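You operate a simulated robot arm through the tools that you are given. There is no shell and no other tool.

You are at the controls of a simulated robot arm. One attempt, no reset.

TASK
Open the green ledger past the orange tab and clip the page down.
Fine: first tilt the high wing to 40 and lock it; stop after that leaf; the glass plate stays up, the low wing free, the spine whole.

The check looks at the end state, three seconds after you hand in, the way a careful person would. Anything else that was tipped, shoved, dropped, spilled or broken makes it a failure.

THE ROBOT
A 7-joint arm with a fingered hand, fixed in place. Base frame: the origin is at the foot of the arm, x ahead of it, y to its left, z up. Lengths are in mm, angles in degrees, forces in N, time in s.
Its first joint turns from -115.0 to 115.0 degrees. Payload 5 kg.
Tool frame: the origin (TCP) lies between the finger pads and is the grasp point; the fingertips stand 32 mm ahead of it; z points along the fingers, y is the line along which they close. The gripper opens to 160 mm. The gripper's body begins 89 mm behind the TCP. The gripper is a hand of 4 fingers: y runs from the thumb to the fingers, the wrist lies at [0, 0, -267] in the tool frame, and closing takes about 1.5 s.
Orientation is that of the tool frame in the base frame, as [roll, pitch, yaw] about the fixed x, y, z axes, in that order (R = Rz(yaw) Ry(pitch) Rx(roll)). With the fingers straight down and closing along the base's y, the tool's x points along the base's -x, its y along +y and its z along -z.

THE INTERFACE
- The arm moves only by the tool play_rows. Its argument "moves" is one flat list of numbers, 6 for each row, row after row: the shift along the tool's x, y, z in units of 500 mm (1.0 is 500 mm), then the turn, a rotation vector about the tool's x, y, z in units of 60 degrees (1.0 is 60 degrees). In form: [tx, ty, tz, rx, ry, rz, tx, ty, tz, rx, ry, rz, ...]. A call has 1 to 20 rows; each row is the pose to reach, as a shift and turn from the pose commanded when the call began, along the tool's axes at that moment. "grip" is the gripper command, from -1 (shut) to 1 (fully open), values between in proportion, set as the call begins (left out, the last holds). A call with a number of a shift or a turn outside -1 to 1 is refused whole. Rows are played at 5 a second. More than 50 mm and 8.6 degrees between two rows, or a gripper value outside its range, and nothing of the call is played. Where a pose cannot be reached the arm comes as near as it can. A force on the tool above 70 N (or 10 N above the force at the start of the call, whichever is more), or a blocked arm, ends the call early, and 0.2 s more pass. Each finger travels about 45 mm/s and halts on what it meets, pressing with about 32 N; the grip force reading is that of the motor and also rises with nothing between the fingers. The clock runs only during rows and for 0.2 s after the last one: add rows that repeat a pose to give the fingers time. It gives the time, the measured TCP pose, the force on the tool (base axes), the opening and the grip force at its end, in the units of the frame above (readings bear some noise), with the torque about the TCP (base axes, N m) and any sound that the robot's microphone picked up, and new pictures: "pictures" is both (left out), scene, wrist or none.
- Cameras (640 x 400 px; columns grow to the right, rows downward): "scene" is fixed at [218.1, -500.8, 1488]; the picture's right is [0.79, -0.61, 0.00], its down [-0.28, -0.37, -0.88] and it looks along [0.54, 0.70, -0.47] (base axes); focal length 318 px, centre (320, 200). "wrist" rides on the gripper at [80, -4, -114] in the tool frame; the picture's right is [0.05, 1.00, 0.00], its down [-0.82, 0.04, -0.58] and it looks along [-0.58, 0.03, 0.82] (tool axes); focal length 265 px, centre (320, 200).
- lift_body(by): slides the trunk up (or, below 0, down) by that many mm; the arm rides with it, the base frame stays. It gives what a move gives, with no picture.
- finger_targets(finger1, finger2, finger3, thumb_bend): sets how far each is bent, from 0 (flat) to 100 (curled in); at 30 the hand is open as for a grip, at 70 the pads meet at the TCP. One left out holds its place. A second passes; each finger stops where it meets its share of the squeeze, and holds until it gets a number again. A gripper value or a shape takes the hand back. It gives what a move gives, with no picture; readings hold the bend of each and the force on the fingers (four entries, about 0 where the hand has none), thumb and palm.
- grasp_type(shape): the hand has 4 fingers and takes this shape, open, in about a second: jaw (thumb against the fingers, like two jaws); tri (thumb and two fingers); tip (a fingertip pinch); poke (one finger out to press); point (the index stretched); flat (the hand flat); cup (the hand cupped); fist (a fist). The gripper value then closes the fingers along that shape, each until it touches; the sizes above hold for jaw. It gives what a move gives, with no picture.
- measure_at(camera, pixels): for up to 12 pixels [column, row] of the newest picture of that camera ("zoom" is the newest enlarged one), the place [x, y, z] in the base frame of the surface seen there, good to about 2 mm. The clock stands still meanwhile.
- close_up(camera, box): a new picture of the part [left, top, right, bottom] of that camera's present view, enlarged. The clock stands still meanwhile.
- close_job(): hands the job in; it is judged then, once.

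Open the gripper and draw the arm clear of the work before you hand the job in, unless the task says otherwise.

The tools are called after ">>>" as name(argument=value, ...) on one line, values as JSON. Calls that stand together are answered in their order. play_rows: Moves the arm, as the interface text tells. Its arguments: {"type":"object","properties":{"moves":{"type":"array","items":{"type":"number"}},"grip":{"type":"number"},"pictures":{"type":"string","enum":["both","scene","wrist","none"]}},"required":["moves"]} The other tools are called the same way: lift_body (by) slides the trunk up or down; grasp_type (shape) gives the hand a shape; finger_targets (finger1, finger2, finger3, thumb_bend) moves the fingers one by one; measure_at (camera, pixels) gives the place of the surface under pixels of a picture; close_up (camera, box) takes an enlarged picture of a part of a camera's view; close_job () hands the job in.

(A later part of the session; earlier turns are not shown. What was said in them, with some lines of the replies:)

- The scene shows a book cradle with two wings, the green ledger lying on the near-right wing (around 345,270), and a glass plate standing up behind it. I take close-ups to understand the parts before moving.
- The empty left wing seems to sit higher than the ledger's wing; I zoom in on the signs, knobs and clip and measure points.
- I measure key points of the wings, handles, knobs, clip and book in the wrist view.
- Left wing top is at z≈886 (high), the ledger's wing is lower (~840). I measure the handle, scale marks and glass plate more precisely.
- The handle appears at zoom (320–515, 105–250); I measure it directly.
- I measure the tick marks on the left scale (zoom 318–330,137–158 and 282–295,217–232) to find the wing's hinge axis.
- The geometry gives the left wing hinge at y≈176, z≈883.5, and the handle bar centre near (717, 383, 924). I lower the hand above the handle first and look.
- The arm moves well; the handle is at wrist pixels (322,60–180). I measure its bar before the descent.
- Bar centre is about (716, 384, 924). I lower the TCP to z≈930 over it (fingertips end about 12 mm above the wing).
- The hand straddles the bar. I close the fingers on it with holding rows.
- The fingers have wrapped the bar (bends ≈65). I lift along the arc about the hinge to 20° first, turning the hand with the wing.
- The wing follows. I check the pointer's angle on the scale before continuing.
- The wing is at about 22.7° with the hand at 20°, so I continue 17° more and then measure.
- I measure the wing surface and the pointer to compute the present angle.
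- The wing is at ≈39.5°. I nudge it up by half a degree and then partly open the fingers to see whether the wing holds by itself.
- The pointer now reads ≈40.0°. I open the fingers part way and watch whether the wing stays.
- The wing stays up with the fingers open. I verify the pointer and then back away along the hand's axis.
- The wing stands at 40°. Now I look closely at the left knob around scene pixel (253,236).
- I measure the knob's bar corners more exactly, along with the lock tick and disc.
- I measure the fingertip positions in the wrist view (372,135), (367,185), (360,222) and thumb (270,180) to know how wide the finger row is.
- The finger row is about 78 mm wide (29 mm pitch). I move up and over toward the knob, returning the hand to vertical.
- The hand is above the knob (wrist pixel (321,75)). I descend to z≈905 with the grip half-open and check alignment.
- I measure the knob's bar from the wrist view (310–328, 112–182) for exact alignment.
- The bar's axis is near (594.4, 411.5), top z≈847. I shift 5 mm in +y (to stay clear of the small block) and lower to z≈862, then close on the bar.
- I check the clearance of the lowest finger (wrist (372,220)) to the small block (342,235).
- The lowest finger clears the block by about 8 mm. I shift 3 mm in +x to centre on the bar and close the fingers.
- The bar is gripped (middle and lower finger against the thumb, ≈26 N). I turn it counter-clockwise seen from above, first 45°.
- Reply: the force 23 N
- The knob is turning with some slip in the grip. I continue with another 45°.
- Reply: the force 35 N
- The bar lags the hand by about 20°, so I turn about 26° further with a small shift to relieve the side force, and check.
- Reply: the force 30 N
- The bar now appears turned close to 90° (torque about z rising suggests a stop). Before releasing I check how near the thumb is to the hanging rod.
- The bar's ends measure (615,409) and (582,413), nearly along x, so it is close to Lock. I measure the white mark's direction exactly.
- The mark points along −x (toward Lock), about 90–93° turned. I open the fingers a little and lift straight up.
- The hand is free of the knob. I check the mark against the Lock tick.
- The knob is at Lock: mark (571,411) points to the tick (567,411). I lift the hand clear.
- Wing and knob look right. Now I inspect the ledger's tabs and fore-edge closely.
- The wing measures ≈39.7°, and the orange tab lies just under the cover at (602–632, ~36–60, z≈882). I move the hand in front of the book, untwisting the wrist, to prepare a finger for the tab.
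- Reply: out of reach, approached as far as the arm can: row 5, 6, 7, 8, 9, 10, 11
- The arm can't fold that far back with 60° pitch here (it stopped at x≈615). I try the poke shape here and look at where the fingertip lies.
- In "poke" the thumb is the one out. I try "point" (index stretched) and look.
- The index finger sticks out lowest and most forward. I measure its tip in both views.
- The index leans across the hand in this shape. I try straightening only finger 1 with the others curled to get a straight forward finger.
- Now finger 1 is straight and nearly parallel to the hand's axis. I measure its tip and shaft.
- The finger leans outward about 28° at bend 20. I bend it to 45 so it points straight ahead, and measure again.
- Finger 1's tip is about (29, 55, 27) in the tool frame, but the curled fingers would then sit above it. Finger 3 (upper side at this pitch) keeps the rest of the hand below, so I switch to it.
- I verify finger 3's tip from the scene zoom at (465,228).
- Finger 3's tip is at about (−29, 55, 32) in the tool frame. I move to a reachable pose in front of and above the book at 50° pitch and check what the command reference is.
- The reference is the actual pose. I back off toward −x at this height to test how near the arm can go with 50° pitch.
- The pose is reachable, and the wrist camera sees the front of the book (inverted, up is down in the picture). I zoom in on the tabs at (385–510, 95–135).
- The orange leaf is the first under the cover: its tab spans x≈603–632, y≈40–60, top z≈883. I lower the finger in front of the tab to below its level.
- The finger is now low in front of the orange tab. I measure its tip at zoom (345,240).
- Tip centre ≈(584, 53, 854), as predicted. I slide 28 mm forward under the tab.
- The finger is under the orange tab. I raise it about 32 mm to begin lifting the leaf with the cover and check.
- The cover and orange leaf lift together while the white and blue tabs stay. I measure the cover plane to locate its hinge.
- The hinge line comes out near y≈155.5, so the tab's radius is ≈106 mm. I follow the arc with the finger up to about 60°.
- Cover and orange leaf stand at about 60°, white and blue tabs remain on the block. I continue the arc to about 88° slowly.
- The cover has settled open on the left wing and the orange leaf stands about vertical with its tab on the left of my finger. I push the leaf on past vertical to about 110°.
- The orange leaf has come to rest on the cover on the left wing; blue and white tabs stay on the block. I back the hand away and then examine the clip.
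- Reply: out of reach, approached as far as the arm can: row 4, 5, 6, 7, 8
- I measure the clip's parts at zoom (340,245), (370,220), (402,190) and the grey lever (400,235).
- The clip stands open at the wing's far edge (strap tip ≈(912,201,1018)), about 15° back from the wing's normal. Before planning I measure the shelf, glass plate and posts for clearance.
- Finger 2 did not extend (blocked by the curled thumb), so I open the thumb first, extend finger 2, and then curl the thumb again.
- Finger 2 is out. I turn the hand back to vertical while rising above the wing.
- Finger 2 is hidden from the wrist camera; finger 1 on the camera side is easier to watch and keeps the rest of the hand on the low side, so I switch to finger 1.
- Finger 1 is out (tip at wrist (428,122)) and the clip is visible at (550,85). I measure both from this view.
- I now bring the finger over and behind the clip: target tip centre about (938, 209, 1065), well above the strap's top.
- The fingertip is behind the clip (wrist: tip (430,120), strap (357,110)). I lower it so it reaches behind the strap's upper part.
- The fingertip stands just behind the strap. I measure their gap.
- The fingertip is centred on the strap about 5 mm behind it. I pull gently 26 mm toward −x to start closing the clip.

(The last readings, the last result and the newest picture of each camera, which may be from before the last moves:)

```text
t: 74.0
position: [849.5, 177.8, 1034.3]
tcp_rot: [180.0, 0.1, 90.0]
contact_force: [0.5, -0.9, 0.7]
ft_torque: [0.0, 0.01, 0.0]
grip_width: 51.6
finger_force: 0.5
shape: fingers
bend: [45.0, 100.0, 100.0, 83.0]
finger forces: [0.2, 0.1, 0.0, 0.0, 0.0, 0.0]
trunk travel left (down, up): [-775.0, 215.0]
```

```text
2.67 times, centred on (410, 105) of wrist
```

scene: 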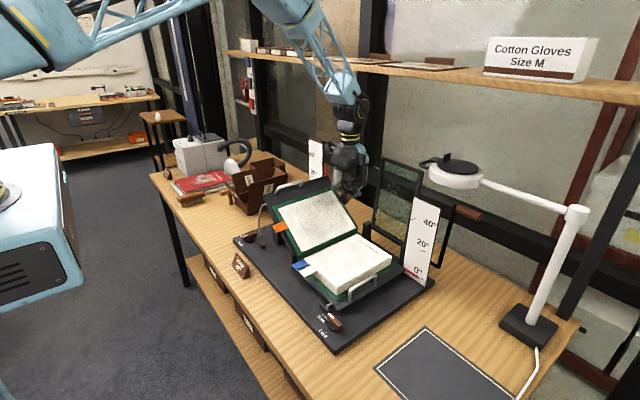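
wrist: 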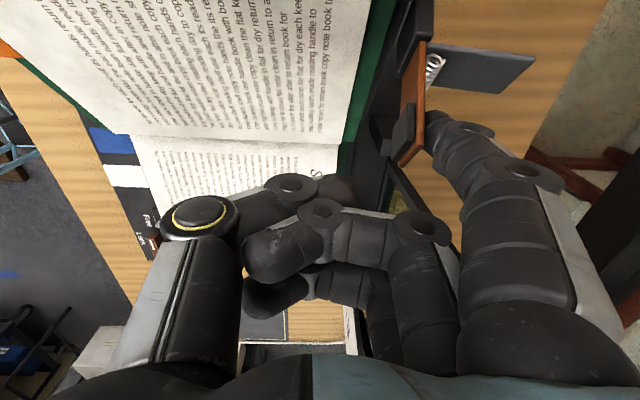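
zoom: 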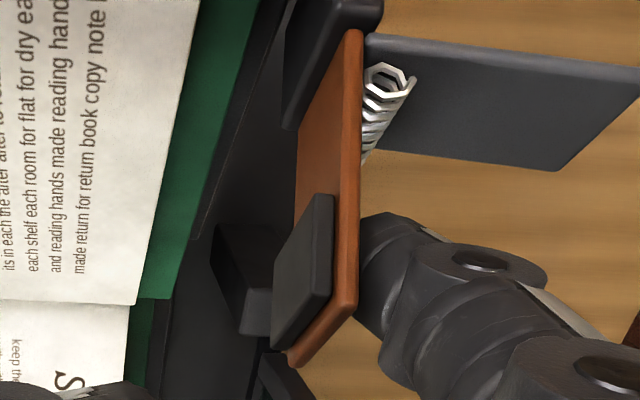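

The strap swings with the finger with almost no force (spring visible behind it). I continue along its arc to about −60°.

>>> play_rows(moves=[-0.001, -0.0132, -0.0012, 0, 0, 0, -0.0018, -0.0266, -0.002, 0, 0, 0, -0.0006, -0.04, -0.0014, 0, 0, 0, 0.001, -0.0532, 0, 0, 0, 0, 0.004, -0.066, 0.004, 0, 0, 0, 0.008, -0.078, 0.009, 0, 0, 0, 0.0132, -0.0886, 0.0152, 0, 0, 0, 0.0188, -0.0986, 0.022, 0, 0, 0, 0.0188, -0.0986, 0.022, 0, 0, 0], pictures="both")

>>> close_up(camera="wrist", box=[310, 20, 550, 200])

>>> close_up(camera="scene", box=[290, 140, 390, 230])

```text
t: 76.0
position: [799.6, 187.2, 1024.5]
tcp_rot: [-180.0, 0.0, 89.9]
contact_force: [0.3, -0.3, -0.5]
ft_torque: [0.0, -0.04, -0.02]
grip_width: 51.6
finger_force: 0.0
shape: fingers
bend: [45.0, 100.0, 100.0, 83.0]
finger forces: [0.0, 0.1, 0.1, 0.0, 0.1, 0.0]
trunk travel left (down, up): [-775.0, 215.0]
```

scene: 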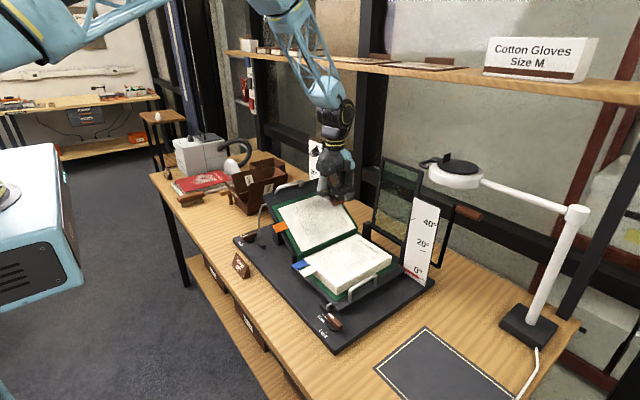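
wrist: 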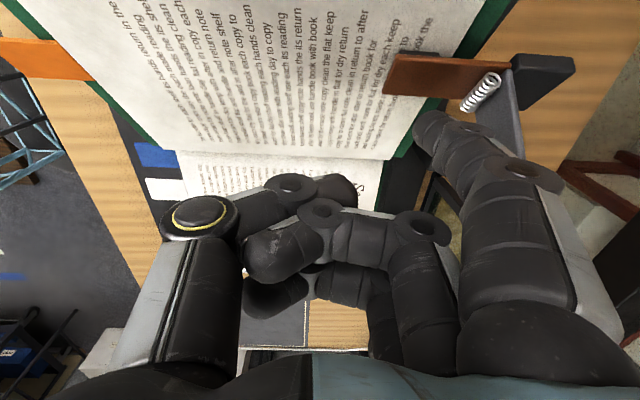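

```text
2.22 times, centred on (430, 110) of wrist
```

zoom: 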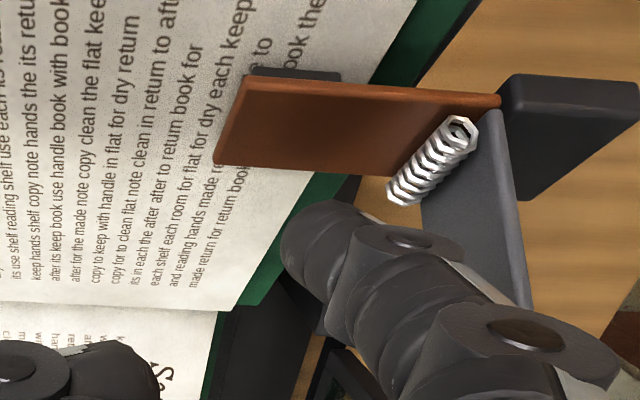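

```text
4.44 times, centred on (340, 185) of scene
```

zoom: 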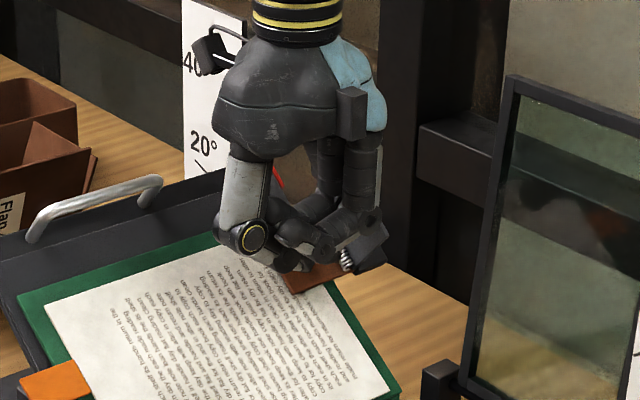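

The clip has swung over onto the page by itself (no contact force now). I measure strap, pad and page heights to see whether it is fully down.

>>> measure_at(camera="wrist", pixels=[[392, 79], [390, 90], [443, 74], [500, 66], [420, 54], [405, 54], [376, 47], [434, 38], [375, 75], [400, 110], [530, 70], [515, 100]])

>>> close_up(camera="scene", box=[335, 175, 385, 225])

```text
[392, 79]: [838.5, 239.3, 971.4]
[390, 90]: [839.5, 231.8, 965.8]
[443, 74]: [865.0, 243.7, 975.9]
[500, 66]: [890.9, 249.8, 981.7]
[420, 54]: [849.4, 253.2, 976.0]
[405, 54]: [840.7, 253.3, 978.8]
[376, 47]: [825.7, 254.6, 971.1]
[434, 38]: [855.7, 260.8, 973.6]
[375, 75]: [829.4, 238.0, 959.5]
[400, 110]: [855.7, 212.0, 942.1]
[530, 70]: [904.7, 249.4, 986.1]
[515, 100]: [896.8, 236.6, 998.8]
```

```text
8.00 times, centred on (360, 200) of scene
```

zoom: 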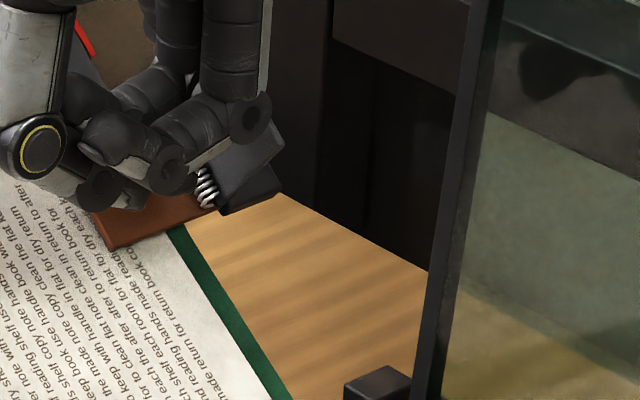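

Strap top sits flat at h≈27 over the wing with the page at ≈16–18, so pad and page appear in contact. I raise the hand to get a clear view of the clip.

>>> play_rows(moves=[0, -0.01, -0.05, 0, 0, 0, 0, -0.02, -0.1, 0, 0, 0, 0, -0.04, -0.16, 0, 0, 0, 0, -0.08, -0.22, 0, 0, 0, 0, -0.14, -0.27, 0, 0, 0, 0, -0.2, -0.3, 0, 0, 0, 0, -0.2, -0.3, 0, 0, 0], pictures="both")

>>> close_up(camera="scene", box=[310, 160, 390, 230])

>>> close_up(camera="wrist", box=[380, 0, 580, 140])

```text
t: 77.6
position: [698.7, 184.4, 1174.7]
tcp_rot: [179.9, 0.0, 89.9]
contact_force: [-0.8, 0.8, 0.1]
ft_torque: [-0.04, 0.03, 0.04]
grip_width: 51.5
finger_force: 0.1
shape: fingers
bend: [45.0, 100.0, 100.0, 83.0]
finger forces: [0.0, 0.0, 0.1, 0.0, 0.0, 0.0]
trunk travel left (down, up): [-775.0, 215.0]
```

scene: 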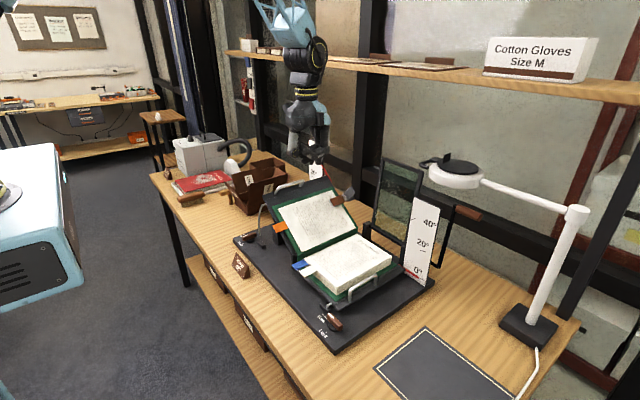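
wrist: 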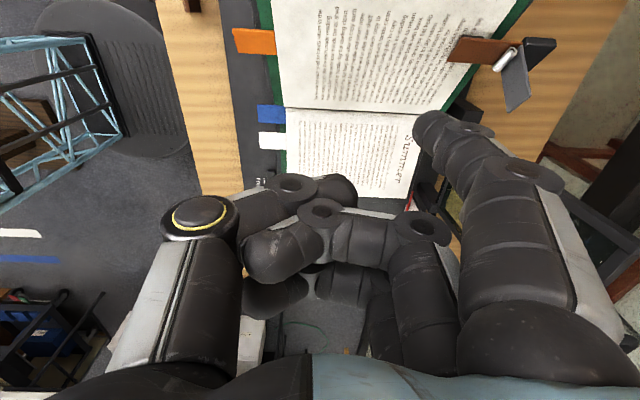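

```text
5.71 times, centred on (350, 195) of scene
```

zoom: 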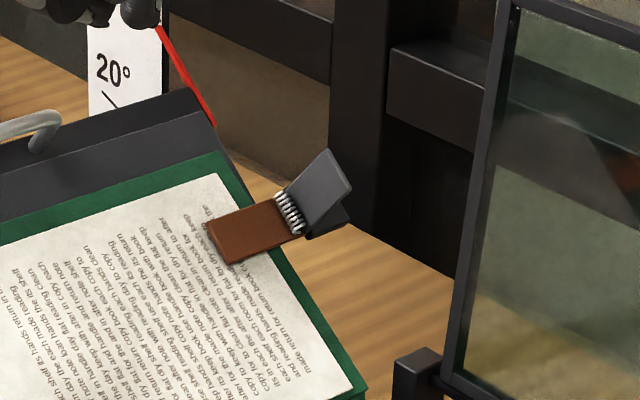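

```text
2.86 times, centred on (480, 70) of wrist
```

zoom: 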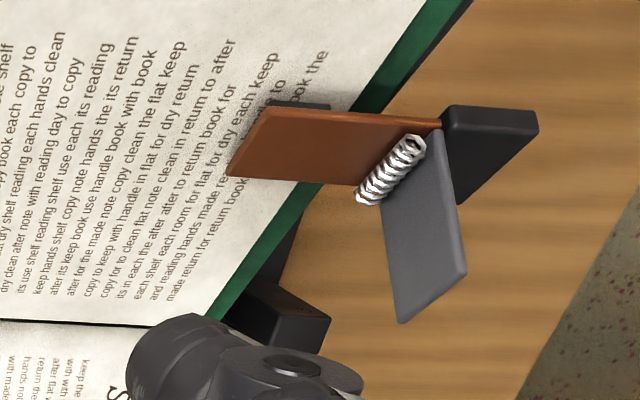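

The clip lies flat with its pad on the page, the spring lever upright. I draw the arm up and away and then open the hand for a full check.

>>> play_rows(moves=[0.0, -0.03, -0.06, 0, 0, 0, 0.03, -0.08, -0.11, 0, 0, 0, 0.08, -0.14, -0.15, 0, 0, 0, 0.13, -0.2, -0.18, 0, 0, 0, 0.18, -0.26, -0.2, 0, 0, 0, 0.23, -0.31, -0.22, 0, 0, 0, 0.28, -0.358, -0.23, 0, 0, 0, 0.28, -0.358, -0.23, 0, 0, 0], pictures="none")

>>> grasp_type(shape="jaw")

>>> play_rows(moves=[0, 0, 0, 0, 0, -0.125, 0, 0, 0, 0, 0, -0.25, 0, 0, 0, 0, 0, -0.375, 0, 0, 0, 0, 0, -0.5, 0, 0, 0, 0, 0, -0.625, 0, 0, 0, 0, 0, -0.75, 0, 0, 0, 0, 0, -0.75], grip=1, pictures="both")

>>> close_up(camera="scene", box=[220, 130, 460, 350])

```text
t: 79.4
position: [517.4, 327.0, 1289.2]
tcp_rot: [179.9, 0.0, 90.0]
contact_force: [0.2, 0.4, -0.1]
ft_torque: [-0.04, -0.01, 0.01]
grip_width: 51.5
finger_force: 0.1
shape: fingers
bend: [45.0, 100.0, 100.0, 83.0]
finger forces: [0.0, 0.0, 0.1, 0.1, 0.0, 0.0]
trunk travel left (down, up): [-775.0, 215.0]
```

```text
t: 80.3
position: [517.8, 327.5, 1289.6]
tcp_rot: [-179.9, 0.0, 90.0]
contact_force: [0.0, 0.3, -0.1]
ft_torque: [-0.01, -0.01, 0.01]
grip_width: 159.8
finger_force: 0.1
shape: jaw
bend: [30.0, 30.0, 30.0, 30.0]
finger forces: [0.0, 0.0, 0.0, 0.1, 0.1, 0.1]
trunk travel left (down, up): [-775.0, 215.0]
```

```text
t: 81.9
position: [519.2, 326.9, 1288.0]
tcp_rot: [180.0, 0.0, 135.1]
contact_force: [0.4, 0.5, -0.9]
ft_torque: [0.01, 0.01, 0.0]
grip_width: 160.0
finger_force: 0.1
shape: jaw
bend: [30.0, 30.0, 30.0, 30.0]
finger forces: [0.0, 0.0, 0.0, 0.0, 0.0, 0.0]
trunk travel left (down, up): [-775.0, 215.0]
```

scene: 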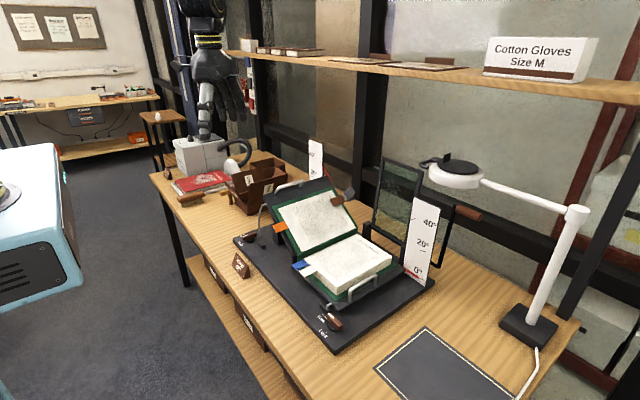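
wrist: 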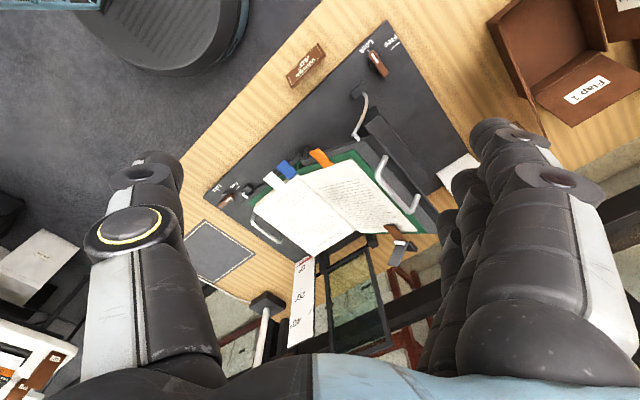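

```text
1.82 times, centred on (340, 240) of scene
```

zoom: 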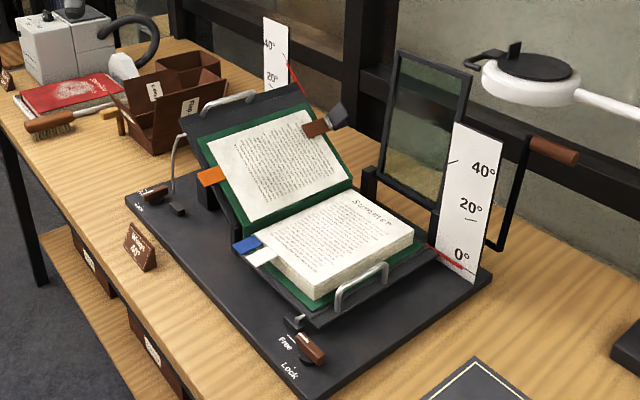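

Everything stands as intended in the overview. I do final checks of the left scale pointer, both knobs and the clip.

>>> close_up(camera="scene", box=[290, 130, 350, 200])

>>> measure_at(camera="zoom", pixels=[[240, 165], [262, 195], [280, 225], [330, 300]])

>>> close_up(camera="scene", box=[310, 170, 370, 220])

>>> close_up(camera="scene", box=[230, 220, 290, 265])

>>> close_up(camera="scene", box=[280, 240, 450, 350])

>>> measure_at(camera="scene", pixels=[[276, 207], [320, 190], [338, 228], [283, 195], [348, 240], [350, 196], [335, 205], [380, 262]])

```text
5.71 times, centred on (320, 165) of scene
```

zoom: 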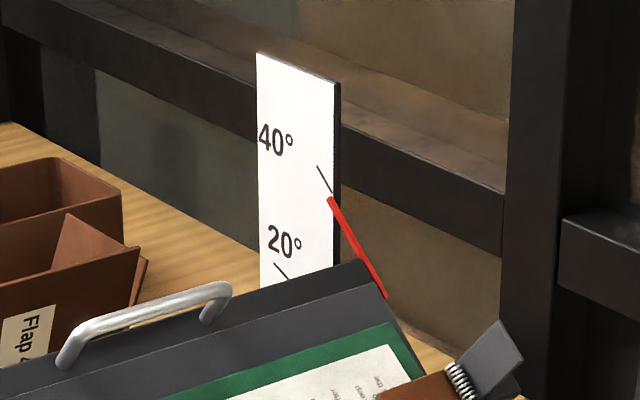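

```text
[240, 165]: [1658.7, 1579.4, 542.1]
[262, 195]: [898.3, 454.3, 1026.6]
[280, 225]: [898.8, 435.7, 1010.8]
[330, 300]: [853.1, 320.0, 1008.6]
```

```text
8.00 times, centred on (340, 195) of scene
```

zoom: 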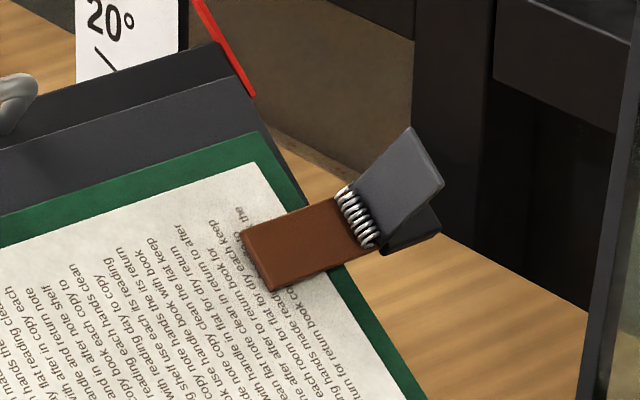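

```text
8.89 times, centred on (260, 242) of scene
```

zoom: 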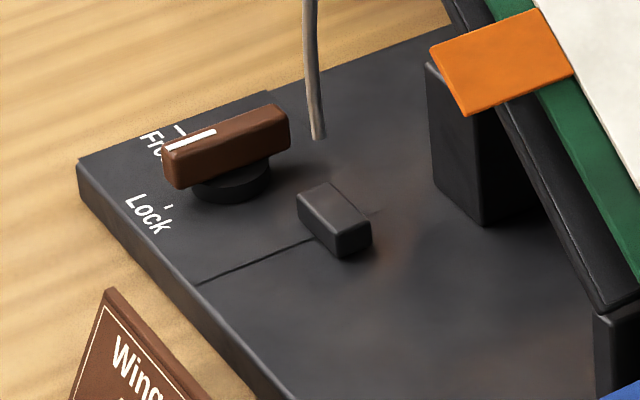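

```text
3.64 times, centred on (365, 295) of scene
```

zoom: 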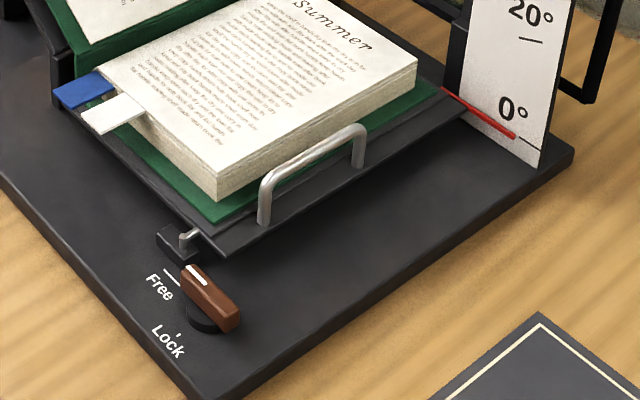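

```text
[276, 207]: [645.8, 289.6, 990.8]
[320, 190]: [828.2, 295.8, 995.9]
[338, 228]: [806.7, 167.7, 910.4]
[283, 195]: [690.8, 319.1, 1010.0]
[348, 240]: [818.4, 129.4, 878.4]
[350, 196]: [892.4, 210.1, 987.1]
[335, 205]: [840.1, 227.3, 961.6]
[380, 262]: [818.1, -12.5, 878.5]
```

The left knob points at Lock, the right knob at Free with its wing at 0°, and the clip is flat on the page. I measure the left pointer once more.

>>> measure_at(camera="scene", pixels=[[322.5, 165.5], [325, 170], [327.5, 174.5], [330, 179], [300, 195], [310, 186], [287, 196]])

>>> close_up(camera="wrist", box=[340, 180, 450, 280])

```text
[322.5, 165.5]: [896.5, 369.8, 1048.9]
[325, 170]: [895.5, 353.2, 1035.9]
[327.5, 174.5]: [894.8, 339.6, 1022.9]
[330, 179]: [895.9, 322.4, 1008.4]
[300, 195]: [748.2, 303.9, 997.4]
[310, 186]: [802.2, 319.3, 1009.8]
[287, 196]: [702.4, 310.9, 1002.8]
```

```text
4.00 times, centred on (395, 230) of wrist
```

zoom: 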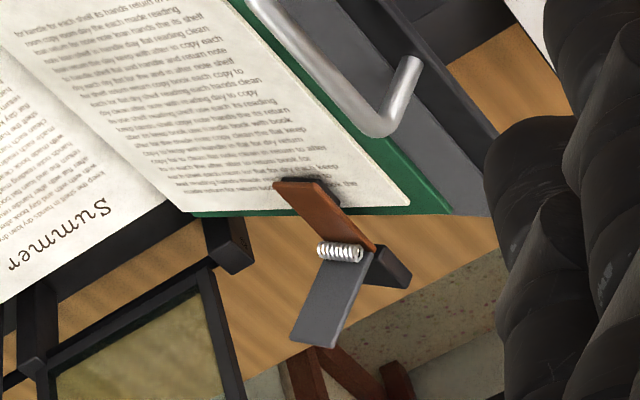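

The pointer reads ≈40.2° and is locked. The cover and orange leaf lie open under the closed clip, and the white and blue tabs are still on the block. The low wing is free at 0°, the glass plate is up, and the hand is open and clear. I hand the job in.

>>> close_job()

```text
The job is handed in.
```

The ledger is open past the orange tab, the page is clipped down, and the job is handed in. I haven't seen the result of the check.

- **High wing:** it reads about 40.2° on its scale, and its knob points at Lock.
- **Leaf:** the cover and the orange-tab leaf lie together on the high wing. The white and blue tabs are still on the lower page block.
- **Clip:** it swung flat onto the page by itself once I pulled it over. I did not press on it afterwards to test how firmly it holds.
- **Low wing and glass:** the low wing still reads 0° with its knob at Free, and the glass plate is still up.
- **Spine:** the cover dropped the last part of the way onto the wing on its own. I saw no damage, but I did not look at the spine closely.
- **Arm:** the hand is open and drawn up clear of the cradle. I saw nothing else moved or tipped.
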